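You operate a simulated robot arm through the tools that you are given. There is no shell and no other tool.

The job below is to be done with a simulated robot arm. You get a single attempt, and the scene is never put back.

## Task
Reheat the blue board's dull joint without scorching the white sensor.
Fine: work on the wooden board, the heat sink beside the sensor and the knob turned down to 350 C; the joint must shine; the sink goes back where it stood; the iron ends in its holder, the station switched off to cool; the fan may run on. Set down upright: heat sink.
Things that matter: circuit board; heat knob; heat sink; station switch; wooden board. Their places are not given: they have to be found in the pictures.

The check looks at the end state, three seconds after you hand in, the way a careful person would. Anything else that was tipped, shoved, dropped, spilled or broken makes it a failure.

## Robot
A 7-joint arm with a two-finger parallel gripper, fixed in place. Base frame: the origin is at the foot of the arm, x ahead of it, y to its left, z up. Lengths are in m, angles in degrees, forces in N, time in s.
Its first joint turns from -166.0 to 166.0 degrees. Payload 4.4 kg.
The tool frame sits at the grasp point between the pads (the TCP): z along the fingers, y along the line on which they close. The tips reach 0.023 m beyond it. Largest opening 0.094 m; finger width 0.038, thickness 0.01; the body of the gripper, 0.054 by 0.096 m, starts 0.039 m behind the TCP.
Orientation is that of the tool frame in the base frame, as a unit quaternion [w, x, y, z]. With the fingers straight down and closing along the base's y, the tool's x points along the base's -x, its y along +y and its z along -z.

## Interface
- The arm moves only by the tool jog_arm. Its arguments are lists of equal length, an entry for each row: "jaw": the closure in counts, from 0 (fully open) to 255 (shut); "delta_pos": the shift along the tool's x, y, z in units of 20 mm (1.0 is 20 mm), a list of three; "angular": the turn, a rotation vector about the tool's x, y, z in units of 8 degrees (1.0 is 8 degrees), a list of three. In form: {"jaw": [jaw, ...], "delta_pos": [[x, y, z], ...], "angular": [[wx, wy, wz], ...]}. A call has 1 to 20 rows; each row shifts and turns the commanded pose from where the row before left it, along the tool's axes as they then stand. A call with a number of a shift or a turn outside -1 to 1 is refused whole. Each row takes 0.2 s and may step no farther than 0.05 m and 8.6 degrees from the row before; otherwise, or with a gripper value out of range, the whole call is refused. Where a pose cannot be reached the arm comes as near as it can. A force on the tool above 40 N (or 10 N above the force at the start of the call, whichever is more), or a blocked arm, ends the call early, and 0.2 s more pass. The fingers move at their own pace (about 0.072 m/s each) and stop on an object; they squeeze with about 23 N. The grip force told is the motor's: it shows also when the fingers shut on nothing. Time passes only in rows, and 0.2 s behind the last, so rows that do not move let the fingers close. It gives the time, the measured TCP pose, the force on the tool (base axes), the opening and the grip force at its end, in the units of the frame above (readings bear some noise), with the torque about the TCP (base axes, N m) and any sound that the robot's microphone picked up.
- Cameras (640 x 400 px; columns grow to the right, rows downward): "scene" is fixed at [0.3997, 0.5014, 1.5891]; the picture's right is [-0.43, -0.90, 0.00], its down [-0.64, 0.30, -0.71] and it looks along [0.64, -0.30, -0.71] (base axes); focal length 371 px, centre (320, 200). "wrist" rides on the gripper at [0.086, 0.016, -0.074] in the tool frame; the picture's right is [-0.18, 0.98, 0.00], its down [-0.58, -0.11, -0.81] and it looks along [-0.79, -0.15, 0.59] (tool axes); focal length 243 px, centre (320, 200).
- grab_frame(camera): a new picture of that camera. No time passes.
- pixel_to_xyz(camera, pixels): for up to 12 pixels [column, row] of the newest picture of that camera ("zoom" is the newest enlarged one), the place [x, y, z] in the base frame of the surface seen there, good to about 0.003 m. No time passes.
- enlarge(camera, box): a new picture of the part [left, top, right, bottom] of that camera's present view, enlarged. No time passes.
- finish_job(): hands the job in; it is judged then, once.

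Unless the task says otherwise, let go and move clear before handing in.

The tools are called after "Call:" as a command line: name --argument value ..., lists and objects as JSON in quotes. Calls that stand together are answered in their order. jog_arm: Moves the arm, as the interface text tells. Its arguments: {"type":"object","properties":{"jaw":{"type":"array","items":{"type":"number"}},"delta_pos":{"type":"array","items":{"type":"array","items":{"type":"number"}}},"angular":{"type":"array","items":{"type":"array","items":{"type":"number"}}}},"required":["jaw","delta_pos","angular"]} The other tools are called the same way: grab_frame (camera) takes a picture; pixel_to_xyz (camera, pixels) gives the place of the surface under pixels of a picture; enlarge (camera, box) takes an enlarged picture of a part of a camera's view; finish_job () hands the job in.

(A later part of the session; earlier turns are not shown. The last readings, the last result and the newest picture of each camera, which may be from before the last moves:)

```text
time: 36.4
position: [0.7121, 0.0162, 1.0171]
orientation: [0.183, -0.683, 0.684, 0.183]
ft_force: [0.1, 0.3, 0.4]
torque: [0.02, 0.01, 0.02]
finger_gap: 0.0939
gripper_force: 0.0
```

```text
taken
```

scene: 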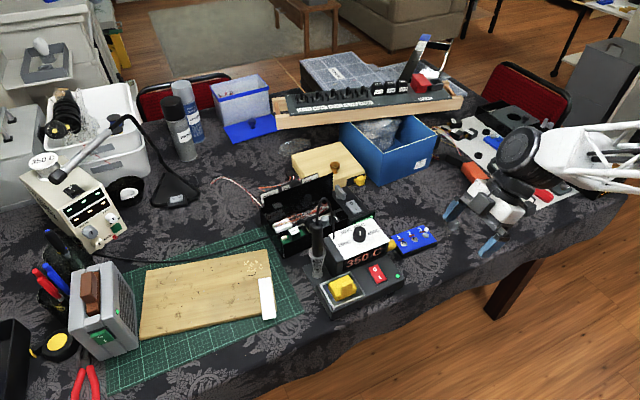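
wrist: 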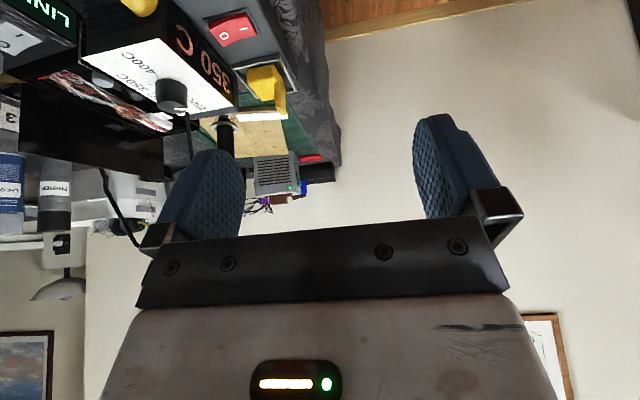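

The gripper is turned and tilted, clear of everything in the scene view. At a 30° tilt the wrist camera would come low over the heat sink when I pick up the board. I'll reduce the tilt to 25° and move to a pre-grasp point above the board.

Call:
jog_arm --jaw '[0, 0, 0, 0, 0, 0, 0, 0, 0, 0, 0]' --delta_pos '[[0, 0, 0], [0.636, -0.87, 0.5], [0.636, -0.87, 0.5], [0.636, -0.87, 0.5], [0.636, -0.87, 0.5], [0.636, -0.87, 0.5], [0.636, -0.87, 0.5], [0.636, -0.87, 0.5], [0.636, -0.87, 0.5], [0.636, -0.87, 0.5], [0.636, -0.87, 0.5]]' --angular '[[0, 0.625, 0], [0, 0, 0], [0, 0, 0], [0, 0, 0], [0, 0, 0], [0, 0, 0], [0, 0, 0], [0, 0, 0], [0, 0, 0], [0, 0, 0], [0, 0, 0]]'

Call:
grab_frame --camera "wrist"

Call:
enlarge --camera "scene" --box '[380, 130, 540, 270]'

```text
time: 38.8
position: [0.8868, -0.057, 0.8734]
orientation: [0.154, -0.689, 0.691, 0.152]
ft_force: [0.6, 0.1, 0.5]
torque: [-0.02, 0.01, 0.02]
finger_gap: 0.094
gripper_force: 0.2
```

```text
taken
```

wrist: 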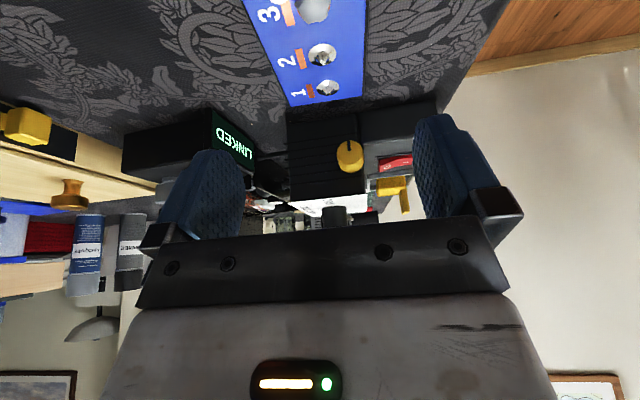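

```text
2.86 times, centred on (460, 200) of scene
```

zoom: 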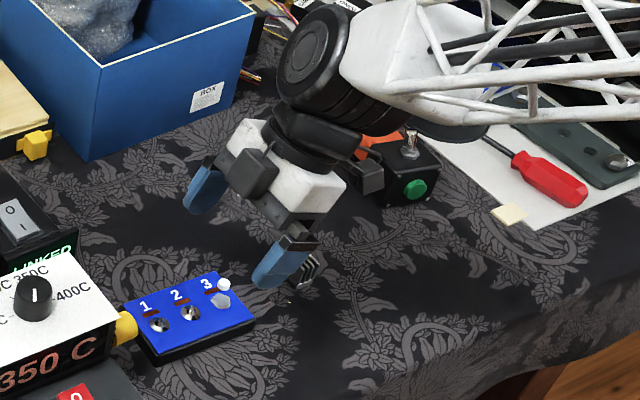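

The board is under the fingers at wrist (310,50). I'll check its edges in this closer view before descending.

Call:
pixel_to_xyz --camera "wrist" --pixels '[[255, 10], [270, 50], [284, 90], [362, 10], [362, 50], [362, 90], [325, 98], [317, 8], [322, 54], [328, 88], [295, 103], [358, 95]]'

Call:
enlarge --camera "wrist" --box '[220, 0, 420, 130]'

```text
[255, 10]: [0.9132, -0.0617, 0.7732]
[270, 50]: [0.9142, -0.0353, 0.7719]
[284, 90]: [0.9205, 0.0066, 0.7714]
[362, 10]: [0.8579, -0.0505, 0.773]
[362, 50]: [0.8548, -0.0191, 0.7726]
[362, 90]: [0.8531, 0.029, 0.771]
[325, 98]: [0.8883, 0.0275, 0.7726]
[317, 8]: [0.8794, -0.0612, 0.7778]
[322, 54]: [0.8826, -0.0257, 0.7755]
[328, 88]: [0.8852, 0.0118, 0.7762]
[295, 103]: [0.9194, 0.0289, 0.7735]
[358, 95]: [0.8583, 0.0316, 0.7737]
```

```text
3.08 times, centred on (320, 65) of wrist
```

zoom: 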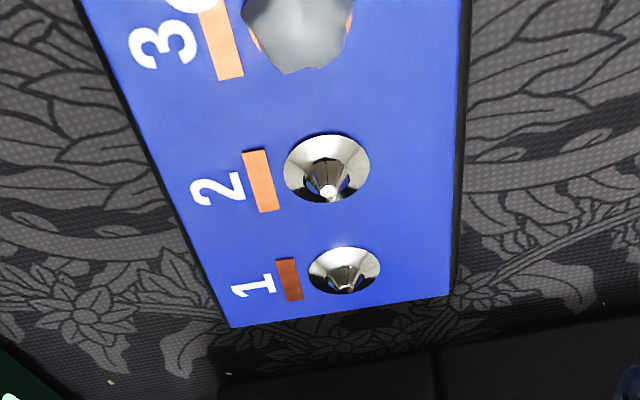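

The board's edges measure x 0.855–0.918, centred on the fingers at x≈0.887. I'll descend along the tool axis and close on it.

Call:
jog_arm --jaw '[0, 0, 0, 0, 0, 0, 0]' --delta_pos '[[0, 0, 0.9], [0, 0, 0.9], [0, 0, 0.9], [0, 0, 0.9], [0, 0, 0.7], [0, 0, 0.4], [0, 0, 0.2]]' --angular '[[0, 0, 0], [0, 0, 0], [0, 0, 0], [0, 0, 0], [0, 0, 0], [0, 0, 0], [0, 0, 0]]'

Call:
grab_frame --camera "wrist"

Call:
enlarge --camera "scene" --box '[380, 130, 540, 270]'

```text
time: 40.4
position: [0.8844, -0.0148, 0.7847]
orientation: [0.154, -0.69, 0.691, 0.153]
ft_force: [0.0, 0.4, 0.7]
torque: [0.02, 0.04, 0.01]
finger_gap: 0.0939
gripper_force: 0.1
```

```text
taken
```

wrist: 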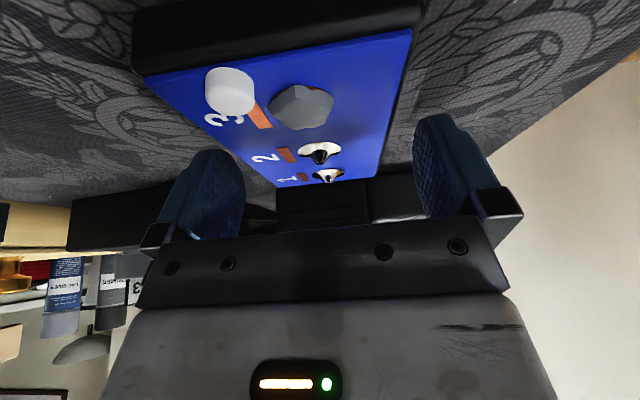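

```text
2.86 times, centred on (460, 200) of scene
```

zoom: 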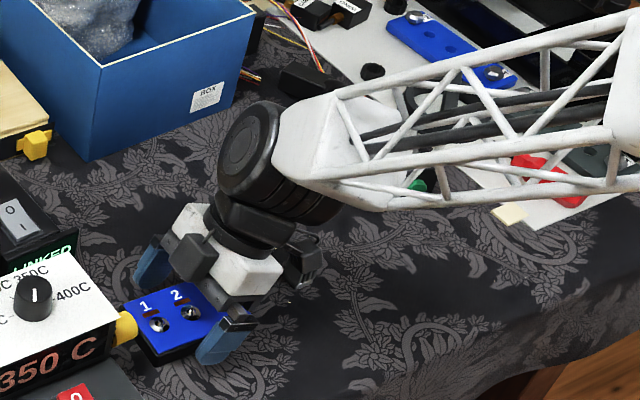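

The fingers straddle the board and no force is felt, with the tips about 6 mm above the cloth. I'll lower 3 mm more and close.

Call:
jog_arm --jaw '[0, 160, 255, 255, 255, 255]' --delta_pos '[[-0.05, 0, 0.15], [0, 0, 0], [0, 0, 0], [0, 0, 0], [0, 0, 0], [0, 0, 0]]' --angular '[[0, 0, 0], [0, 0, 0], [0, 0, 0], [0, 0, 0], [0, 0, 0], [0, 0, 0]]'

Call:
enlarge --camera "scene" --box '[380, 130, 540, 270]'

```text
time: 41.8
position: [0.8861, -0.0126, 0.783]
orientation: [0.154, -0.69, 0.691, 0.152]
ft_force: [0.0, 0.3, 1.8]
torque: [0.0, -0.04, -0.09]
finger_gap: 0.0718
gripper_force: 22.7
```

```text
2.86 times, centred on (460, 200) of scene
```

zoom: 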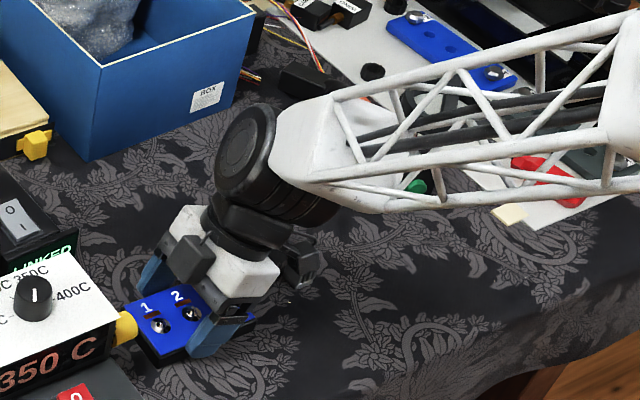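

The fingers hold the board's base at a 72 mm gap and about 23 N. I'll lift straight up a little and check the hold.

Call:
jog_arm --jaw '[255, 255, 255, 255, 255, 255, 255]' --delta_pos '[[-0.1, 0, -0.22], [-0.21, 0, -0.45], [-0.38, 0, -0.82], [-0.42, 0, -0.9], [-0.42, 0, -0.9], [-0.42, 0, -0.9], [-0.42, 0, -0.9]]' --angular '[[0, 0, 0], [0, 0, 0], [0, 0, 0], [0, 0, 0], [0, 0, 0], [0, 0, 0], [0, 0, 0]]'

Call:
grab_frame --camera "wrist"

Call:
enlarge --camera "scene" --box '[380, 130, 540, 270]'

```text
time: 43.4
position: [0.8867, -0.0131, 0.8932]
orientation: [0.153, -0.69, 0.691, 0.153]
ft_force: [0.3, -0.1, -1.7]
torque: [0.03, 0.0, -0.01]
finger_gap: 0.0719
gripper_force: 22.7
```

```text
taken
```

wrist: 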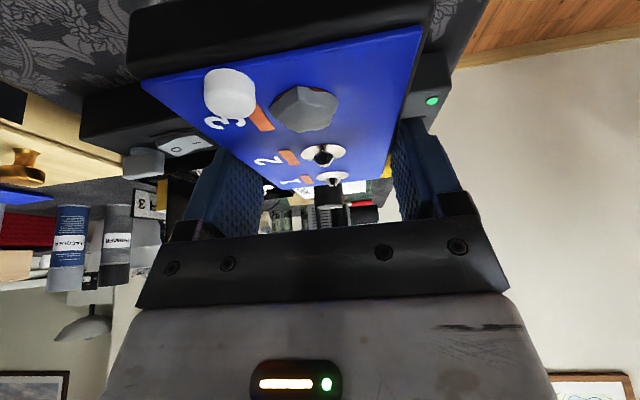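

```text
2.86 times, centred on (460, 200) of scene
```

zoom: 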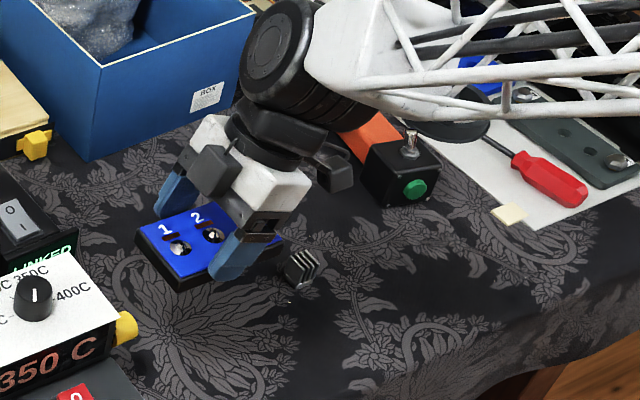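

The board is held level and clear of the table. I'll use this close view to measure the sensor, joint 3 and the corners relative to the grasp point.

Call:
pixel_to_xyz --camera "wrist" --pixels '[[228, 85], [232, 108], [305, 95], [305, 128], [323, 150], [330, 176], [142, 80], [424, 28], [160, 72], [400, 60], [300, 75], [250, 95]]'

Call:
enlarge --camera "wrist" --box '[120, 10, 440, 210]'

```text
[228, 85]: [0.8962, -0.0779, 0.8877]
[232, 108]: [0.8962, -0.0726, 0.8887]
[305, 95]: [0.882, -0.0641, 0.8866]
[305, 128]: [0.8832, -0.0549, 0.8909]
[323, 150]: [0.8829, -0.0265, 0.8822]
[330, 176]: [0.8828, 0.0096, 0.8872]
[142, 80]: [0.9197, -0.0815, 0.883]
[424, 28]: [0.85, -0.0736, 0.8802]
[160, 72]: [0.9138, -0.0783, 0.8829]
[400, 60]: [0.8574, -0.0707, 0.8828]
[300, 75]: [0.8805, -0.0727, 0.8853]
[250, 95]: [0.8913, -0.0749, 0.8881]
```

```text
2.00 times, centred on (280, 110) of wrist
```

zoom: 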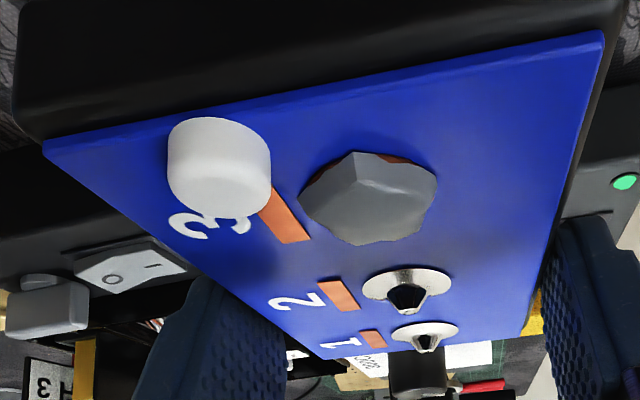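

The sensor and joint 3 are measured: the board top sits 10 mm below the grasp point and its base 33 mm below. I'll raise the board, pull back from the station and turn it so its "3" end faces the robot.

Call:
jog_arm --jaw '[255, 255, 255, 255, 255, 255, 255, 255, 255, 255]' --delta_pos '[[-0.232, 0.9, -0.498], [-0.232, 0.9, -0.498], [-0.232, 0.9, -0.498], [-0.232, 0.9, -0.498], [-0.232, 0.9, -0.498], [-0.232, 0.9, -0.498], [-0.232, 0.9, -0.498], [-0.232, 0.9, -0.498], [-0.232, 0.9, -0.498], [-0.232, 0.9, -0.498]]' --angular '[[0, 0, 0], [0, 0, 0], [0, 0, 0], [0, 0, 0], [0, 0, 0], [0, 0, 0], [0, 0, 0], [0, 0, 0], [0, 0, 0], [0, 0, 0]]'

Call:
jog_arm --jaw '[255, 255, 255, 255, 255, 255, 255, 255, 255, 255, 255, 255, 255]' --delta_pos '[[0, 0, 0], [0, 0, 0], [0, 0, 0], [0, 0, 0], [0, 0, 0], [0, 0, 0], [0, 0, 0], [0, 0, 0], [0, 0, 0], [0, 0, 0], [0, 0, 0], [0, 0, 0], [0, 0, 0]]' --angular '[[0.4125, 0, 0.8846], [0.4125, 0, 0.8846], [0.4125, 0, 0.8846], [0.4125, 0, 0.8846], [0.4125, 0, 0.8846], [0.4125, 0, 0.8846], [0.4125, 0, 0.8846], [0.4125, 0, 0.8846], [0.4125, 0, 0.8846], [0.4125, 0, 0.8846], [0.4125, 0, 0.8846], [0.4125, 0, 0.8846], [0.4125, 0, 0.8846]]'

Call:
grab_frame --camera "scene"

Call:
grab_frame --camera "wrist"

```text
time: 45.6
position: [0.7055, -0.0125, 1.0065]
orientation: [0.154, -0.689, 0.692, 0.152]
ft_force: [-0.2, 0.2, -0.5]
torque: [0.0, 0.01, -0.01]
finger_gap: 0.072
gripper_force: 23.0
```

```text
time: 48.4
position: [0.7055, -0.0127, 1.0035]
orientation: [0.215, 0.099, 0.971, -0.023]
ft_force: [-0.2, -0.4, -2.1]
torque: [0.0, -0.01, -0.02]
finger_gap: 0.0716
gripper_force: 23.0
```

```text
taken
```

scene: 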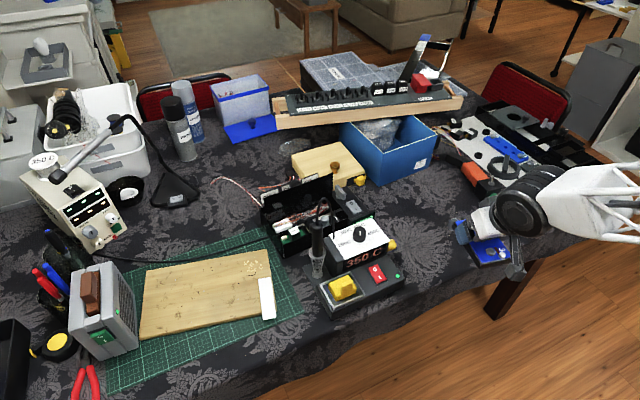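

```text
taken
```

wrist: 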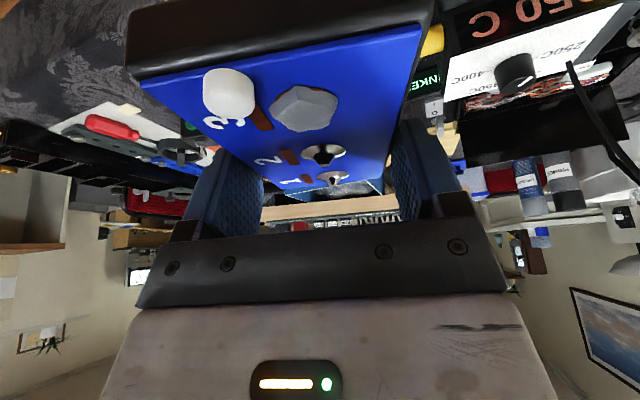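

The board is still held square, with the "3" end towards the robot. I'll carry it across in front of the station to the wooden board's side.

Call:
jog_arm --jaw '[255, 255, 255, 255, 255, 255, 255, 255, 255, 255, 255, 255]' --delta_pos '[[0.179, 0.97, -0.0834], [0.179, 0.97, -0.0834], [0.179, 0.97, -0.0834], [0.179, 0.97, -0.0834], [0.179, 0.97, -0.0834], [0.179, 0.97, -0.0834], [0.179, 0.97, -0.0834], [0.179, 0.97, -0.0834], [0.179, 0.97, -0.0834], [0.179, 0.97, -0.0834], [0.179, 0.97, -0.0834], [0.179, 0.97, -0.0834]]' --angular '[[0, 0, 0], [0, 0, 0], [0, 0, 0], [0, 0, 0], [0, 0, 0], [0, 0, 0], [0, 0, 0], [0, 0, 0], [0, 0, 0], [0, 0, 0], [0, 0, 0], [0, 0, 0]]'

Call:
jog_arm --jaw '[255, 255, 255, 255, 255, 255, 255, 255, 255, 255, 255, 255]' --delta_pos '[[0.179, 0.97, -0.0834], [0.179, 0.97, -0.0834], [0.179, 0.97, -0.0834], [0.179, 0.97, -0.0834], [0.179, 0.97, -0.0834], [0.179, 0.97, -0.0834], [0.179, 0.97, -0.0834], [0.179, 0.97, -0.0834], [0.179, 0.97, -0.0834], [0.179, 0.97, -0.0834], [0.179, 0.97, -0.0834], [0.179, 0.97, -0.0834]]' --angular '[[0, 0, 0], [0, 0, 0], [0, 0, 0], [0, 0, 0], [0, 0, 0], [0, 0, 0], [0, 0, 0], [0, 0, 0], [0, 0, 0], [0, 0, 0], [0, 0, 0], [0, 0, 0]]'

```text
time: 51.0
position: [0.7065, 0.2247, 1.0041]
orientation: [0.215, 0.1, 0.971, -0.023]
ft_force: [-0.3, 0.5, -1.9]
torque: [-0.01, -0.06, 0.01]
finger_gap: 0.0716
gripper_force: 23.6
```

```text
time: 53.6
position: [0.7064, 0.4634, 1.0036]
orientation: [0.215, 0.099, 0.971, -0.021]
ft_force: [0.0, 0.1, -0.8]
torque: [-0.01, -0.02, -0.03]
finger_gap: 0.072
gripper_force: 23.0
```

The board is at (0.706,0.463). I'll move outward and down to about 6 cm above the chosen wood spot left of the strip.

Call:
jog_arm --jaw '[255, 255, 255, 255, 255, 255, 255, 255, 255, 255, 255, 255, 255]' --delta_pos '[[-0.572, 0.27, 0.876], [-0.572, 0.27, 0.876], [-0.572, 0.27, 0.876], [-0.572, 0.27, 0.876], [-0.572, 0.27, 0.876], [-0.572, 0.27, 0.876], [-0.572, 0.27, 0.876], [-0.572, 0.27, 0.876], [-0.572, 0.27, 0.876], [-0.572, 0.27, 0.876], [-0.572, 0.27, 0.876], [-0.572, 0.27, 0.876], [-0.572, 0.27, 0.876]]' --angular '[[0, 0, 0], [0, 0, 0], [0, 0, 0], [0, 0, 0], [0, 0, 0], [0, 0, 0], [0, 0, 0], [0, 0, 0], [0, 0, 0], [0, 0, 0], [0, 0, 0], [0, 0, 0], [0, 0, 0]]'

Call:
grab_frame --camera "wrist"

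Call:
grab_frame --camera "scene"

```text
time: 56.4
position: [0.9452, 0.4849, 0.8607]
orientation: [0.215, 0.099, 0.971, -0.021]
ft_force: [-0.1, -0.3, -1.2]
torque: [-0.01, 0.04, 0.0]
finger_gap: 0.0717
gripper_force: 22.8
```

```text
taken
```

wrist: 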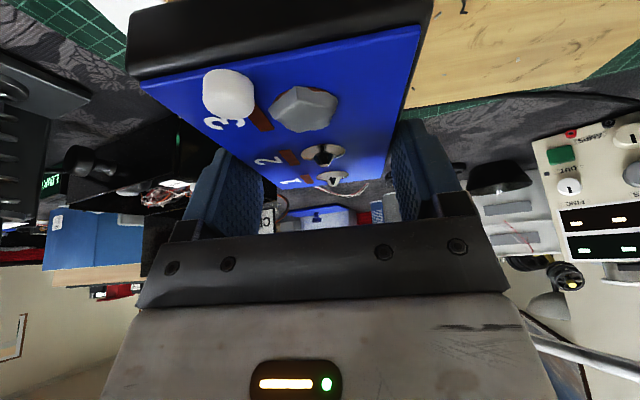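

```text
taken
```

scene: 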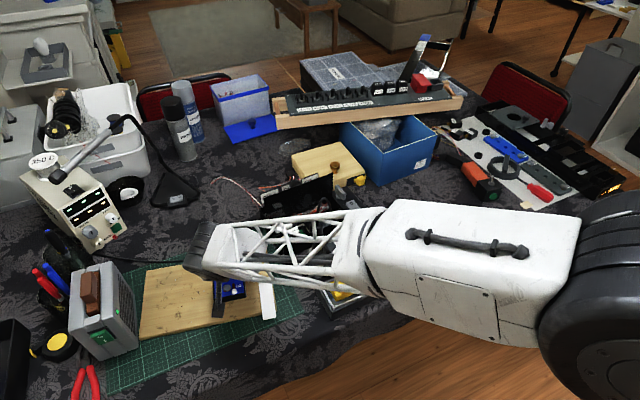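

The target is reached and the board is above the wood with the strip clear to its right at scene (268,297). I'll zoom in to verify before lowering.

Call:
enlarge --camera "scene" --box '[180, 230, 310, 340]'

Call:
pixel_to_xyz --camera "zoom" --pixels '[[430, 240], [445, 340], [400, 300], [385, 320], [330, 350], [250, 350], [350, 280], [300, 330]]'

```text
3.64 times, centred on (245, 285) of scene
```

zoom: 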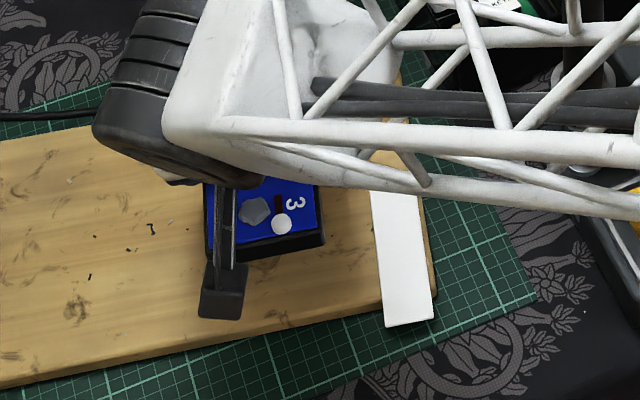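

```text
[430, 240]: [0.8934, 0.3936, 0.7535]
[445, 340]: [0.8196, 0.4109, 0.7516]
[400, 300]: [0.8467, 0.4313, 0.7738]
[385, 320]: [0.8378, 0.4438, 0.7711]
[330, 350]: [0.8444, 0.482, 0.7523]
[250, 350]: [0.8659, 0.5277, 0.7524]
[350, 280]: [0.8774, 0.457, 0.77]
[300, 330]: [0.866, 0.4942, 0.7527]
```

The board sits over clear wood, about 2 cm from the strip and slightly inside the near edge. I'll lower it, nudging 4 mm outward, to just above the wood.

Call:
jog_arm --jaw '[255, 255, 255, 255, 255]' --delta_pos '[[0.245, 0, 0.644], [0.245, 0, 0.644], [0.245, 0, 0.644], [0.245, 0, 0.644], [0, 0, 0]]' --angular '[[0, 0, 0], [0, 0, 0], [0, 0, 0], [0, 0, 0], [0, 0, 0]]'

Call:
enlarge --camera "scene" --box '[180, 230, 310, 340]'

Call:
grab_frame --camera "wrist"

```text
time: 57.6
position: [0.9501, 0.4832, 0.8039]
orientation: [0.215, 0.099, 0.971, -0.022]
ft_force: [-0.1, -0.4, -1.4]
torque: [-0.01, 0.01, 0.03]
finger_gap: 0.0716
gripper_force: 23.3
```

```text
3.64 times, centred on (245, 285) of scene
```

zoom: 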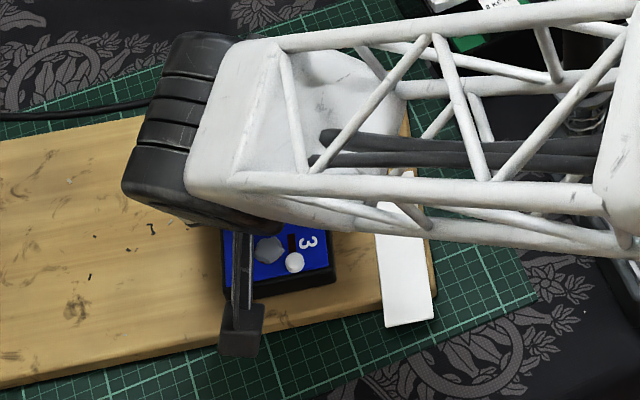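

```text
taken
```

wrist: 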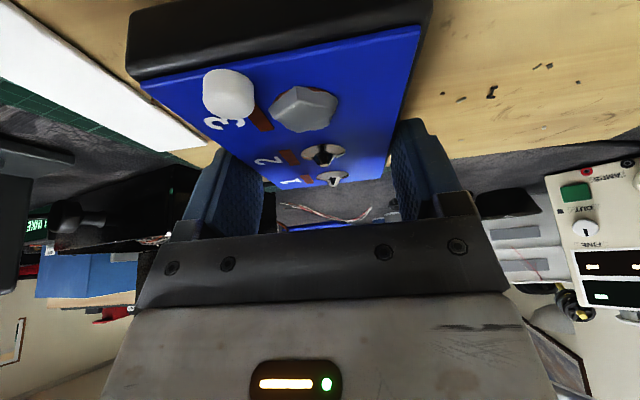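

The board is just above the wood, fully inside the edge and clear of the strip. I'll lower it in 1–2 mm steps until it touches.

Call:
jog_arm --jaw '[255, 255, 255]' --delta_pos '[[0.03, 0, 0.065], [0.02, 0, 0.045], [0, 0, 0]]' --angular '[[0, 0, 0], [0, 0, 0], [0, 0, 0]]'

```text
time: 58.4
position: [0.9513, 0.4838, 0.802]
orientation: [0.216, 0.099, 0.971, -0.022]
ft_force: [-0.2, 0.1, -0.7]
torque: [0.01, -0.02, 0.0]
finger_gap: 0.0718
gripper_force: 22.7
```

Call:
jog_arm --jaw '[255, 255, 255]' --delta_pos '[[0.02, 0, 0.045], [0.02, 0, 0.045], [0, 0, 0]]' --angular '[[0, 0, 0], [0, 0, 0], [0, 0, 0]]'

```text
time: 59.2
position: [0.9506, 0.4828, 0.8018]
orientation: [0.216, 0.099, 0.971, -0.023]
ft_force: [-0.4, -0.1, -0.1]
torque: [-0.01, -0.01, 0.01]
finger_gap: 0.0719
gripper_force: 22.7
```

The vertical load has gone from −1.4 to about 0 N, so the board is probably touching down. I'll take one more small step to confirm.

Call:
jog_arm --jaw '[255, 255, 255]' --delta_pos '[[0.02, 0, 0.045], [0.01, 0, 0.02], [0, 0, 0]]' --angular '[[0, 0, 0], [0, 0, 0], [0, 0, 0]]'

```text
time: 60.0
position: [0.9511, 0.4834, 0.8007]
orientation: [0.217, 0.099, 0.971, -0.022]
ft_force: [-0.6, -1.4, 4.9]
torque: [-0.26, -0.22, -0.04]
finger_gap: 0.0718
gripper_force: 23.4
```

Contact is confirmed (+4.9 N up). I'll open only as far as needed (about 84 mm, to stay off the strip) and withdraw along the tool axis.

Call:
jog_arm --jaw '[25, 25, 25, 25, 25, 25, 25, 25, 25]' --delta_pos '[[0, 0, 0], [0, 0, 0], [0, 0, 0], [0, 0, -0.5], [0, 0, -0.9], [0, 0, -0.9], [0, 0, -0.9], [0, 0, -0.9], [0, 0, -0.9]]' --angular '[[0, 0, 0], [0, 0, 0], [0, 0, 0], [0, 0, 0], [0, 0, 0], [0, 0, 0], [0, 0, 0], [0, 0, 0], [0, 0, 0]]'

Call:
grab_frame --camera "wrist"

Call:
grab_frame --camera "scene"

```text
time: 62.0
position: [0.9082, 0.491, 0.8901]
orientation: [0.215, 0.1, 0.971, -0.023]
ft_force: [1.4, 0.2, -0.6]
torque: [0.01, 0.01, -0.02]
finger_gap: 0.0849
gripper_force: 0.1
```

```text
taken
```

wrist: 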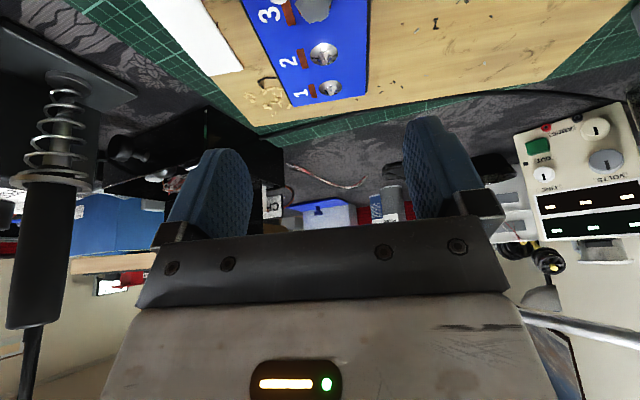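

```text
taken
```

scene: 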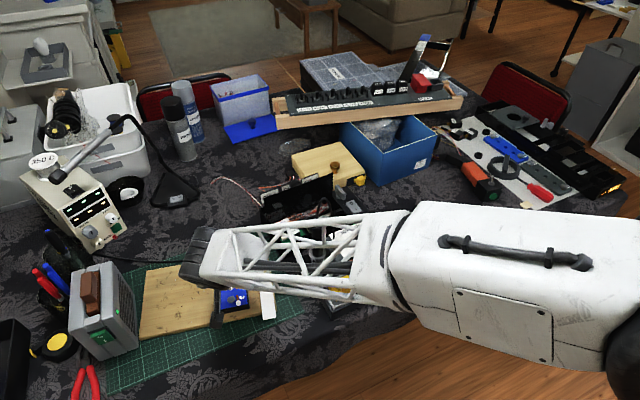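

The circuit board rests on the wood and the strip is undisturbed at wrist (190,35). I'll back away and take a clear look at the placement.

Call:
jog_arm --jaw '[25, 25, 25, 25, 25, 25, 25, 25, 25, 25]' --delta_pos '[[0.63, -0.35, -0.9], [0.63, -0.35, -0.9], [0.63, -0.35, -0.9], [0.63, -0.35, -0.9], [0.63, -0.35, -0.9], [0.63, -0.35, -0.9], [0.63, -0.35, -0.9], [0.63, -0.35, -0.9], [0.63, -0.35, -0.9], [0.63, -0.35, -0.9]]' --angular '[[0, 0, 0], [0, 0, 0], [0, 0, 0], [0, 0, 0], [0, 0, 0], [0, 0, 0], [0, 0, 0], [0, 0, 0], [0, 0, 0], [0, 0, 0]]'

Call:
jog_arm --jaw '[80, 80, 80, 80, 80, 80, 80, 80, 80, 80, 80, 80]' --delta_pos '[[-0.179, -0.97, 0.0834], [-0.179, -0.97, 0.0834], [-0.179, -0.97, 0.0834], [-0.179, -0.97, 0.0834], [-0.179, -0.97, 0.0834], [-0.179, -0.97, 0.0834], [-0.179, -0.97, 0.0834], [-0.179, -0.97, 0.0834], [-0.179, -0.97, 0.0834], [-0.179, -0.97, 0.0834], [-0.179, -0.97, 0.0834], [-0.179, -0.97, 0.0834]]' --angular '[[0, 0, 0], [0, 0, 0], [0, 0, 0], [0, 0, 0], [0, 0, 0], [0, 0, 0], [0, 0, 0], [0, 0, 0], [0, 0, 0], [0, 0, 0], [0, 0, 0], [0, 0, 0]]'

Call:
grab_frame --camera "scene"

Call:
enlarge --camera "scene" --box '[190, 250, 290, 330]'

```text
time: 64.2
position: [0.7084, 0.4624, 1.0003]
orientation: [0.214, 0.1, 0.971, -0.022]
ft_force: [0.1, -0.2, -0.2]
torque: [-0.01, -0.03, 0.01]
finger_gap: 0.0846
gripper_force: 0.0
```

```text
time: 66.8
position: [0.7076, 0.2232, 1.001]
orientation: [0.215, 0.1, 0.971, -0.023]
ft_force: [-0.7, -1.0, -0.3]
torque: [0.01, 0.01, -0.05]
finger_gap: 0.0646
gripper_force: 0.1
```

```text
taken
```

scene: 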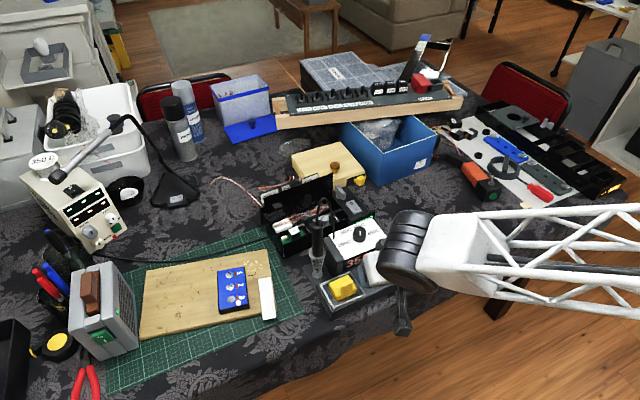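

```text
5.00 times, centred on (240, 290) of scene
```

zoom: 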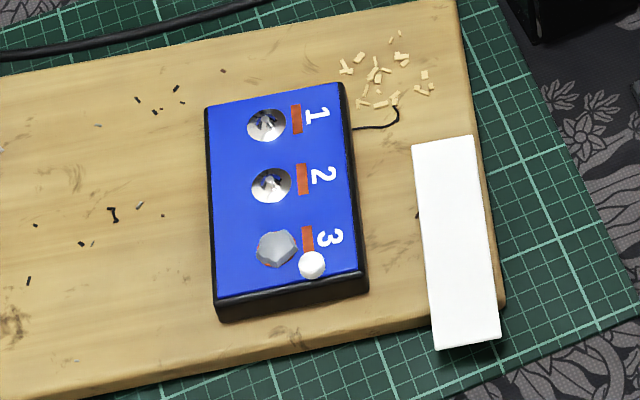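

The circuit board lies flat on the wood with joint 3 and the white sensor at the near end, zoom (277,247) and (312,264). I'll measure these points.

Call:
pixel_to_xyz --camera "zoom" --pixels '[[277, 247], [312, 262], [270, 185], [266, 125], [207, 108], [342, 85], [362, 270], [218, 298], [330, 238], [307, 240], [278, 235], [275, 260]]'

Call:
enlarge --camera "scene" --box '[420, 195, 490, 245]'

Call:
pixel_to_xyz --camera "zoom" --pixels '[[300, 190], [320, 200], [330, 240], [290, 230], [310, 220], [340, 215], [280, 215], [360, 230], [300, 260], [335, 195], [345, 235], [300, 245]]'

```text
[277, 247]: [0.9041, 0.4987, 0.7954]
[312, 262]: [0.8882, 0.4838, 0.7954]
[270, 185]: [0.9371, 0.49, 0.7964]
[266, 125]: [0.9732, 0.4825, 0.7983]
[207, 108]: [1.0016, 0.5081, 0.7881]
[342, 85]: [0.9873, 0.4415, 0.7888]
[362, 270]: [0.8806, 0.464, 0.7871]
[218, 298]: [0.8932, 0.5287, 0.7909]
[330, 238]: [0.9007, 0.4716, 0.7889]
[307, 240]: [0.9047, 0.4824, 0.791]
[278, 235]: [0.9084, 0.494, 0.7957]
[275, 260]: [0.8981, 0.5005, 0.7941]
```

```text
8.00 times, centred on (455, 220) of scene
```

zoom: 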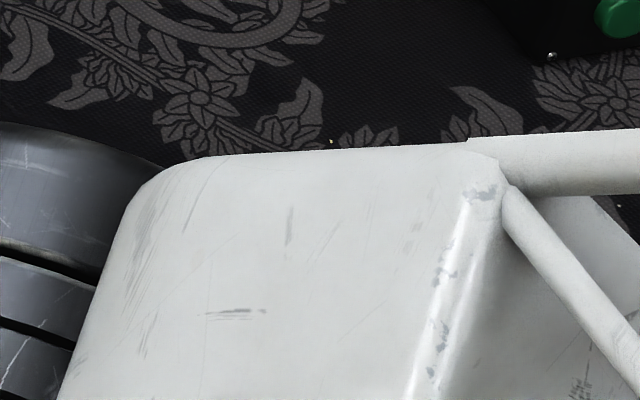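

```text
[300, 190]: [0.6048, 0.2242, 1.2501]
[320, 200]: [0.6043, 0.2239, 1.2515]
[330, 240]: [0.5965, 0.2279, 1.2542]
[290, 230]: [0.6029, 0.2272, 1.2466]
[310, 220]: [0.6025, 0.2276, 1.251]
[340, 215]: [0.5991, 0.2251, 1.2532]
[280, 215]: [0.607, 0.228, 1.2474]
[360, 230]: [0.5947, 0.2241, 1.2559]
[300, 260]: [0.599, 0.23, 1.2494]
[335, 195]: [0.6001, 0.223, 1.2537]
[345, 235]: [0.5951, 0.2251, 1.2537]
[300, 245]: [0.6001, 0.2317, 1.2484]
```

Joint 3 is at (0.904,0.4985), the sensor at (0.888,0.484) and the board top at z≈0.789. The sink fits next to the sensor, centred at about (0.907,0.474). Now I'll travel to the heat sink.

Call:
jog_arm --jaw '[110, 110, 110, 110, 110, 110, 110, 110, 110, 110, 110, 110, 110, 110, 110, 110, 110, 110, 110, 110]' --delta_pos '[[-0.173, -0.938, 0.081], [-0.173, -0.938, 0.081], [-0.173, -0.938, 0.081], [-0.173, -0.938, 0.081], [-0.173, -0.938, 0.081], [-0.173, -0.938, 0.081], [-0.173, -0.938, 0.081], [-0.173, -0.938, 0.081], [-0.173, -0.938, 0.081], [-0.173, -0.938, 0.081], [-0.173, -0.938, 0.081], [-0.173, -0.938, 0.081], [-0.173, -0.938, 0.081], [-0.173, -0.938, 0.081], [-0.173, -0.938, 0.081], [-0.173, -0.938, 0.081], [-0.173, -0.938, 0.081], [-0.173, -0.938, 0.081], [-0.173, -0.938, 0.081], [-0.173, -0.938, 0.081]]' --angular '[[0, 0, 0], [0, 0, 0], [0, 0, 0], [0, 0, 0], [0, 0, 0], [0, 0, 0], [0, 0, 0], [0, 0, 0], [0, 0, 0], [0, 0, 0], [0, 0, 0], [0, 0, 0], [0, 0, 0], [0, 0, 0], [0, 0, 0], [0, 0, 0], [0, 0, 0], [0, 0, 0], [0, 0, 0], [0, 0, 0]]'

Call:
jog_arm --jaw '[110, 110]' --delta_pos '[[0, 0, 0], [0, 0, 0]]' --angular '[[-0.307, 0, -0.659], [-0.307, 0, -0.659]]'

Call:
grab_frame --camera "wrist"

Call:
enlarge --camera "scene" --box '[420, 195, 490, 245]'

```text
time: 71.0
position: [0.7088, -0.1604, 1.0018]
orientation: [0.215, 0.101, 0.971, -0.022]
ft_force: [0.6, 0.4, -0.7]
torque: [0.0, -0.03, 0.01]
finger_gap: 0.0532
gripper_force: 0.1
```

```text
time: 71.6
position: [0.7071, -0.1598, 1.0006]
orientation: [0.216, -0.001, 0.976, 0.0]
ft_force: [0.3, -1.0, 0.4]
torque: [0.0, 0.01, 0.0]
finger_gap: 0.0536
gripper_force: 0.1
```

```text
taken
```

wrist: 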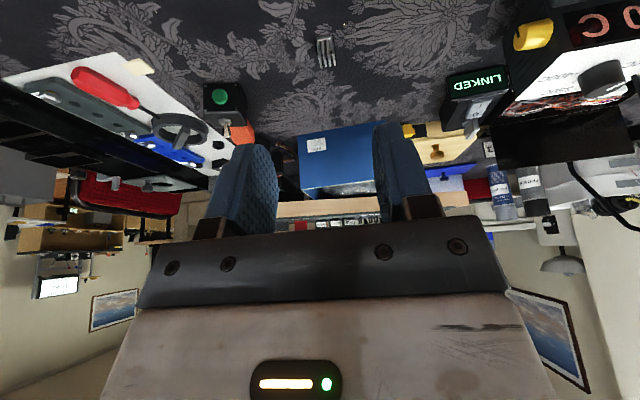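

```text
8.00 times, centred on (455, 220) of scene
```

zoom: 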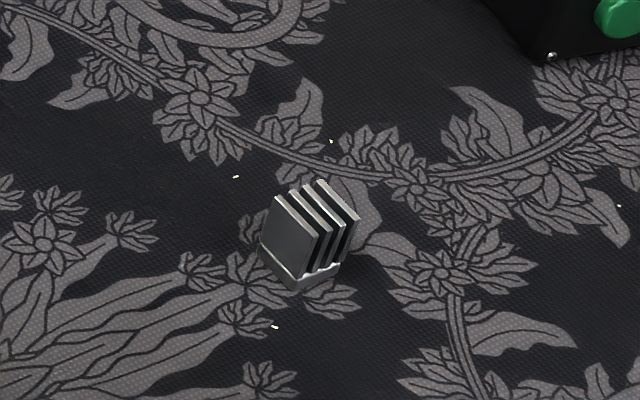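

The heat sink stands clearly in view at zoom (308,235), with fins aligned along x. I'll measure it to fix its exact place and height.

Call:
pixel_to_xyz --camera "zoom" --pixels '[[277, 198], [300, 190], [312, 184], [322, 181], [318, 228], [330, 224], [345, 218], [357, 215], [262, 245], [298, 285], [338, 262], [290, 235]]'

Call:
enlarge --camera "wrist" --box '[285, 15, 365, 85]'

Call:
pixel_to_xyz --camera "wrist" --pixels '[[325, 40], [318, 40], [333, 40], [326, 65], [320, 65], [334, 65], [326, 52], [330, 45]]'

```text
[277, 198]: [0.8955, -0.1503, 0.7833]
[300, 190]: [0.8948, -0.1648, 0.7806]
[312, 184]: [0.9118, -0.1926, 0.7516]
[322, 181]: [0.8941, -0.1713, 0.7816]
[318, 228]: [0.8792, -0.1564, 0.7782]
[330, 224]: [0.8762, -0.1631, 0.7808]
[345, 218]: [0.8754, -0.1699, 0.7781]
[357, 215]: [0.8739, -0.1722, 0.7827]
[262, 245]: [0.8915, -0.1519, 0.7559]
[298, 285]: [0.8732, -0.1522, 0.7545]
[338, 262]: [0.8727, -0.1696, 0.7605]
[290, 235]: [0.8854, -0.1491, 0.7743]
```

```text
5.71 times, centred on (325, 50) of wrist
```

zoom: 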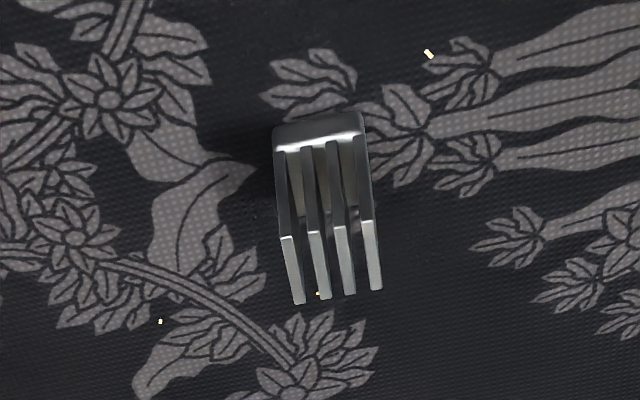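

```text
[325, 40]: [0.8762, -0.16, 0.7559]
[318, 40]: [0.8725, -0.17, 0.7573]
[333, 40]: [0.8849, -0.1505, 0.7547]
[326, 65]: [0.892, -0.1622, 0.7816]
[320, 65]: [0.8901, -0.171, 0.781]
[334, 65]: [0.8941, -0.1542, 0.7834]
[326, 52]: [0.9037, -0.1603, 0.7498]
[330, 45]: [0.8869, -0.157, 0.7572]
```

The sink is centred at (0.884,-0.161), 23 mm wide in y, with its fin tops at z≈0.782. I'll move to a pre-grasp point 8 cm back along the tilted tool axis.

Call:
jog_arm --jaw '[110, 110, 110, 110, 110, 110, 110, 110, 110, 110]' --delta_pos '[[-0.342, -0.006, 0.924], [-0.342, -0.006, 0.924], [-0.342, -0.006, 0.924], [-0.342, -0.006, 0.924], [-0.342, -0.006, 0.924], [-0.342, -0.006, 0.924], [-0.342, -0.006, 0.924], [-0.342, -0.006, 0.924], [-0.342, -0.006, 0.924], [-0.342, -0.006, 0.924]]' --angular '[[0, 0, 0], [0, 0, 0], [0, 0, 0], [0, 0, 0], [0, 0, 0], [0, 0, 0], [0, 0, 0], [0, 0, 0], [0, 0, 0], [0, 0, 0]]'

Call:
grab_frame --camera "wrist"

Call:
enlarge --camera "wrist" --box '[240, 0, 400, 150]'

```text
time: 73.8
position: [0.848, -0.1605, 0.8639]
orientation: [0.217, 0.001, 0.976, -0.001]
ft_force: [0.6, -0.5, 0.2]
torque: [0.02, -0.01, 0.0]
finger_gap: 0.0536
gripper_force: 0.0
```

```text
taken
```

wrist: 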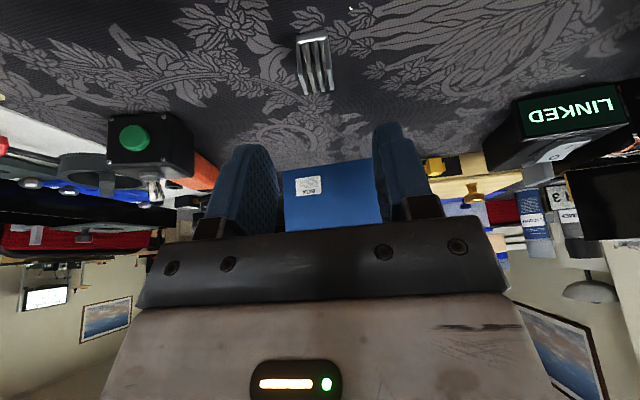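

```text
2.67 times, centred on (320, 75) of wrist
```

zoom: 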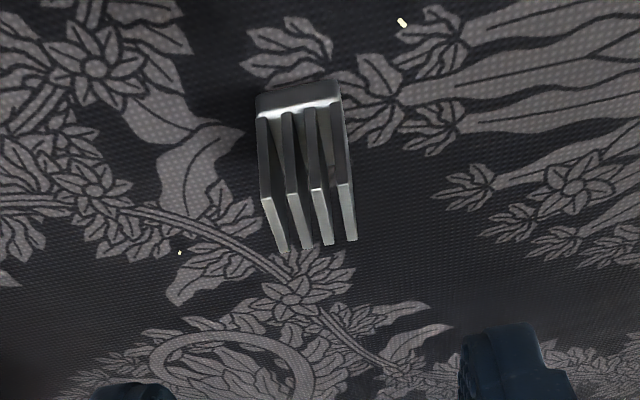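

The sink lies almost on the grasp axis, at wrist (315,65). I'll check its sides in this close view for centring.

Call:
pixel_to_xyz --camera "zoom" --pixels '[[274, 225], [350, 215], [300, 220], [322, 217], [267, 205], [344, 192], [284, 246], [354, 236], [262, 108], [338, 97]]'

```text
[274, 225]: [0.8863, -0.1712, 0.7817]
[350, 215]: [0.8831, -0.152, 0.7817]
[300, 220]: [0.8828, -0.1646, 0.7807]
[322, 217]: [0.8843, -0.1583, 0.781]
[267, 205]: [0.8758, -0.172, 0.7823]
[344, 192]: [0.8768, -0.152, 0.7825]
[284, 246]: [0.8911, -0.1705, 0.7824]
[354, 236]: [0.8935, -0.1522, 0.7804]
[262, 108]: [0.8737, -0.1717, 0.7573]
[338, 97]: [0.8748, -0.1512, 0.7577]
```

The sink's centre is at y≈-0.1617. I'll advance the final 8 cm and close gently around the fins.

Call:
jog_arm --jaw '[110, 110, 110, 110, 110, 110, 110]' --delta_pos '[[0.013, -0.01, 0.8], [0.013, -0.01, 0.8], [0.013, -0.01, 0.8], [0.013, -0.01, 0.8], [0.013, -0.01, 0.5], [0.013, -0.01, 0.37], [0, 0, 0]]' --angular '[[0, 0, 0], [0, 0, 0], [0, 0, 0], [0, 0, 0], [0, 0, 0], [0, 0, 0], [0, 0, 0]]'

Call:
grab_frame --camera "wrist"

Call:
enlarge --camera "scene" --box '[410, 185, 500, 255]'

```text
time: 75.4
position: [0.8801, -0.1619, 0.7882]
orientation: [0.217, 0.0, 0.976, 0.0]
ft_force: [1.0, 0.5, -0.1]
torque: [-0.04, 0.02, 0.01]
finger_gap: 0.0536
gripper_force: 0.0
```

```text
taken
```

wrist: 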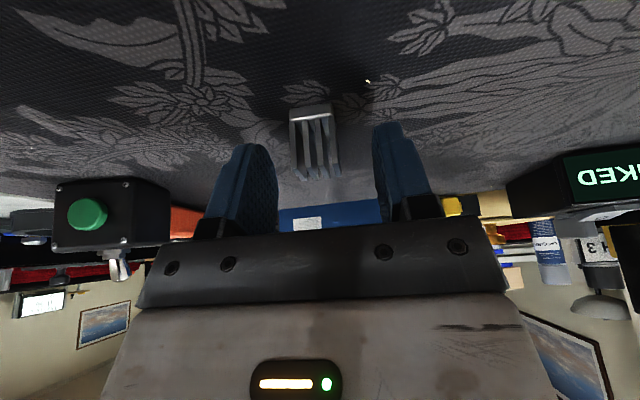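

```text
5.71 times, centred on (455, 220) of scene
```

zoom: 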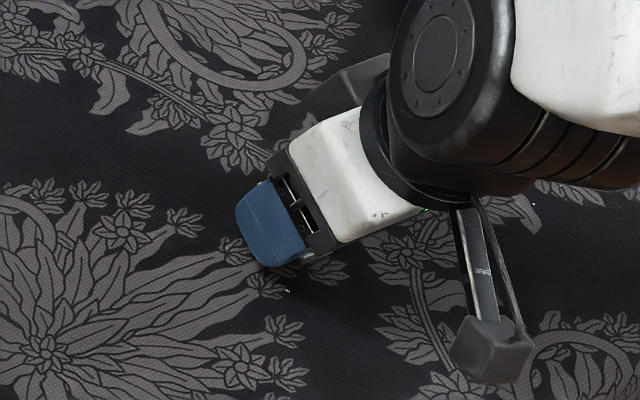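

The sink stands between the fingers and the pose matches the plan. I'll close on it.

Call:
jog_arm --jaw '[140, 165, 255, 255, 255]' --delta_pos '[[0, 0, 0], [0, 0, 0], [0, 0, 0], [0, 0, 0], [0, 0, 0]]' --angular '[[0, 0, 0], [0, 0, 0], [0, 0, 0], [0, 0, 0], [0, 0, 0]]'

Call:
grab_frame --camera "wrist"

```text
time: 76.6
position: [0.8804, -0.1608, 0.7877]
orientation: [0.217, 0.0, 0.976, 0.001]
ft_force: [0.3, -0.5, 0.8]
torque: [0.0, -0.02, -0.02]
finger_gap: 0.0209
gripper_force: 23.1
```

```text
taken
```

wrist: 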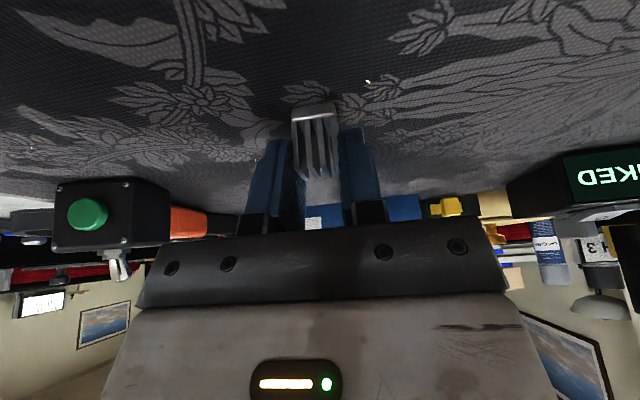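

The sink is gripped at a 20.9 mm gap and 23 N; the grasp pose was about (0.8803,-0.161,0.788), to be used again on return. I'll lift it and check.

Call:
jog_arm --jaw '[255, 255, 255, 255, 255, 255]' --delta_pos '[[-0.1, 0, -0.22], [-0.21, 0, -0.45], [-0.38, 0, -0.82], [-0.42, 0, -0.9], [-0.42, 0, -0.9], [-0.42, 0, -0.9]]' --angular '[[0, 0, 0], [0, 0, 0], [0, 0, 0], [0, 0, 0], [0, 0, 0], [0, 0, 0]]'

Call:
grab_frame --camera "wrist"

Call:
enlarge --camera "scene" --box '[410, 155, 500, 225]'

```text
time: 78.0
position: [0.8786, -0.1611, 0.8807]
orientation: [0.217, 0.001, 0.976, 0.0]
ft_force: [1.1, 1.3, -0.7]
torque: [-0.02, -0.02, 0.01]
finger_gap: 0.0215
gripper_force: 23.3
```

```text
taken
```

wrist: 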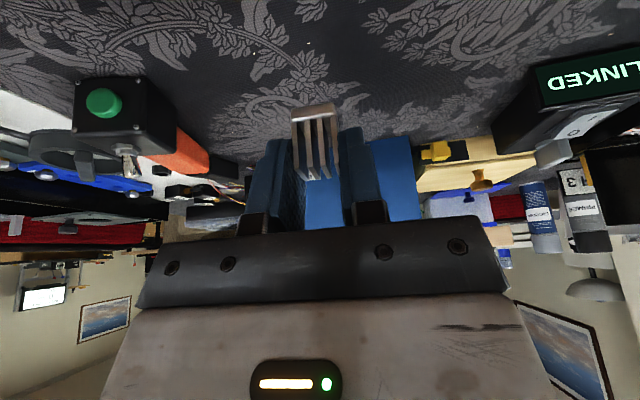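

```text
5.71 times, centred on (455, 190) of scene
```

zoom: 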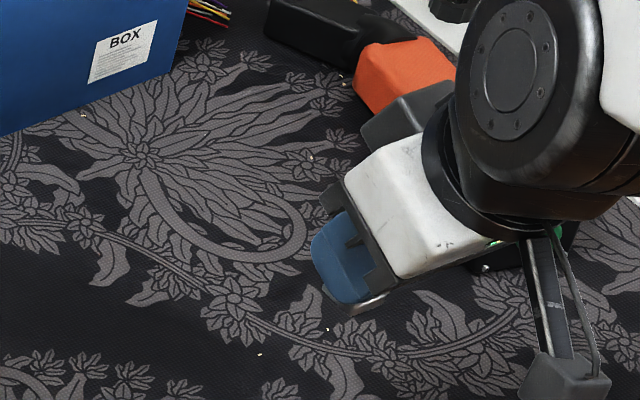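

The sink is held upright between the fingers. I'll retract, travel over to the wooden board side and turn to match the board's alignment.

Call:
jog_arm --jaw '[255, 255, 255, 255, 255, 255, 255, 255, 255, 255]' --delta_pos '[[0.562, 0, -0.924], [0.562, 0, -0.924], [0.562, 0, -0.924], [0.562, 0, -0.924], [0.562, 0, -0.924], [0.562, 0, -0.924], [0.562, 0, -0.924], [0.562, 0, -0.924], [0.562, 0, -0.924], [0.562, 0, -0.924]]' --angular '[[0, 0, 0], [0, 0, 0], [0, 0, 0], [0, 0, 0], [0, 0, 0], [0, 0, 0], [0, 0, 0], [0, 0, 0], [0, 0, 0], [0, 0, 0]]'

Call:
jog_arm --jaw '[255, 255, 255, 255, 255, 255, 255, 255, 255, 255, 255, 255, 255, 255, 255, 255]' --delta_pos '[[0, 0.97, 0], [0, 0.97, 0], [0, 0.97, 0], [0, 0.97, 0], [0, 0.97, 0], [0, 0.97, 0], [0, 0.97, 0], [0, 0.97, 0], [0, 0.97, 0], [0, 0.97, 0], [0, 0.97, 0], [0, 0.97, 0], [0, 0.97, 0], [0, 0.97, 0], [0, 0.97, 0], [0, 0.97, 0]]' --angular '[[0, 0, 0], [0, 0, 0], [0, 0, 0], [0, 0, 0], [0, 0, 0], [0, 0, 0], [0, 0, 0], [0, 0, 0], [0, 0, 0], [0, 0, 0], [0, 0, 0], [0, 0, 0], [0, 0, 0], [0, 0, 0], [0, 0, 0], [0, 0, 0]]'

Call:
jog_arm --jaw '[255, 255, 255, 255, 255, 255, 255, 255, 255, 255, 255, 255, 255, 255, 255, 255, 255, 255]' --delta_pos '[[0, 0.97, 0], [0, 0.97, 0], [0, 0.97, 0], [0, 0.97, 0], [0, 0.97, 0], [0, 0.97, 0], [0, 0.97, 0], [0, 0.97, 0], [0, 0.97, 0], [0, 0.97, 0], [0, 0.97, 0], [0, 0.97, 0], [0, 0.97, 0], [0, 0.97, 0], [0, 0.97, 0], [0, 0.97, 0], [0, 0, 0], [0, 0, 0]]' --angular '[[0, 0, 0], [0, 0, 0], [0, 0, 0], [0, 0, 0], [0, 0, 0], [0, 0, 0], [0, 0, 0], [0, 0, 0], [0, 0, 0], [0, 0, 0], [0, 0, 0], [0, 0, 0], [0, 0, 0], [0, 0, 0], [0, 0, 0], [0, 0, 0], [0.307, 0, 0.659], [0.307, 0, 0.659]]'

Call:
grab_frame --camera "wrist"

```text
time: 80.2
position: [0.699, -0.1617, 1.0015]
orientation: [0.216, 0.001, 0.976, 0.0]
ft_force: [-0.1, -0.5, -0.3]
torque: [-0.01, -0.03, -0.03]
finger_gap: 0.0212
gripper_force: 23.1
```

```text
time: 83.6
position: [0.7012, 0.1501, 1.0009]
orientation: [0.217, 0.001, 0.976, 0.0]
ft_force: [0.0, -0.3, -0.5]
torque: [-0.01, 0.01, -0.03]
finger_gap: 0.0214
gripper_force: 22.7
```

```text
time: 87.4
position: [0.7, 0.4598, 1.0002]
orientation: [0.215, 0.1, 0.971, -0.023]
ft_force: [-0.7, -0.4, -0.6]
torque: [-0.02, -0.05, -0.03]
finger_gap: 0.0211
gripper_force: 23.2
```

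```text
taken
```

wrist: 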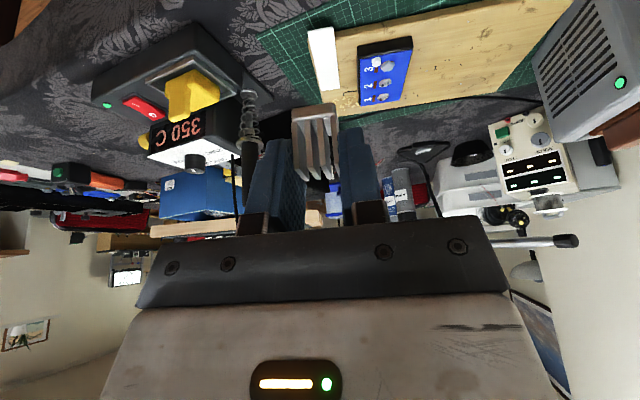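

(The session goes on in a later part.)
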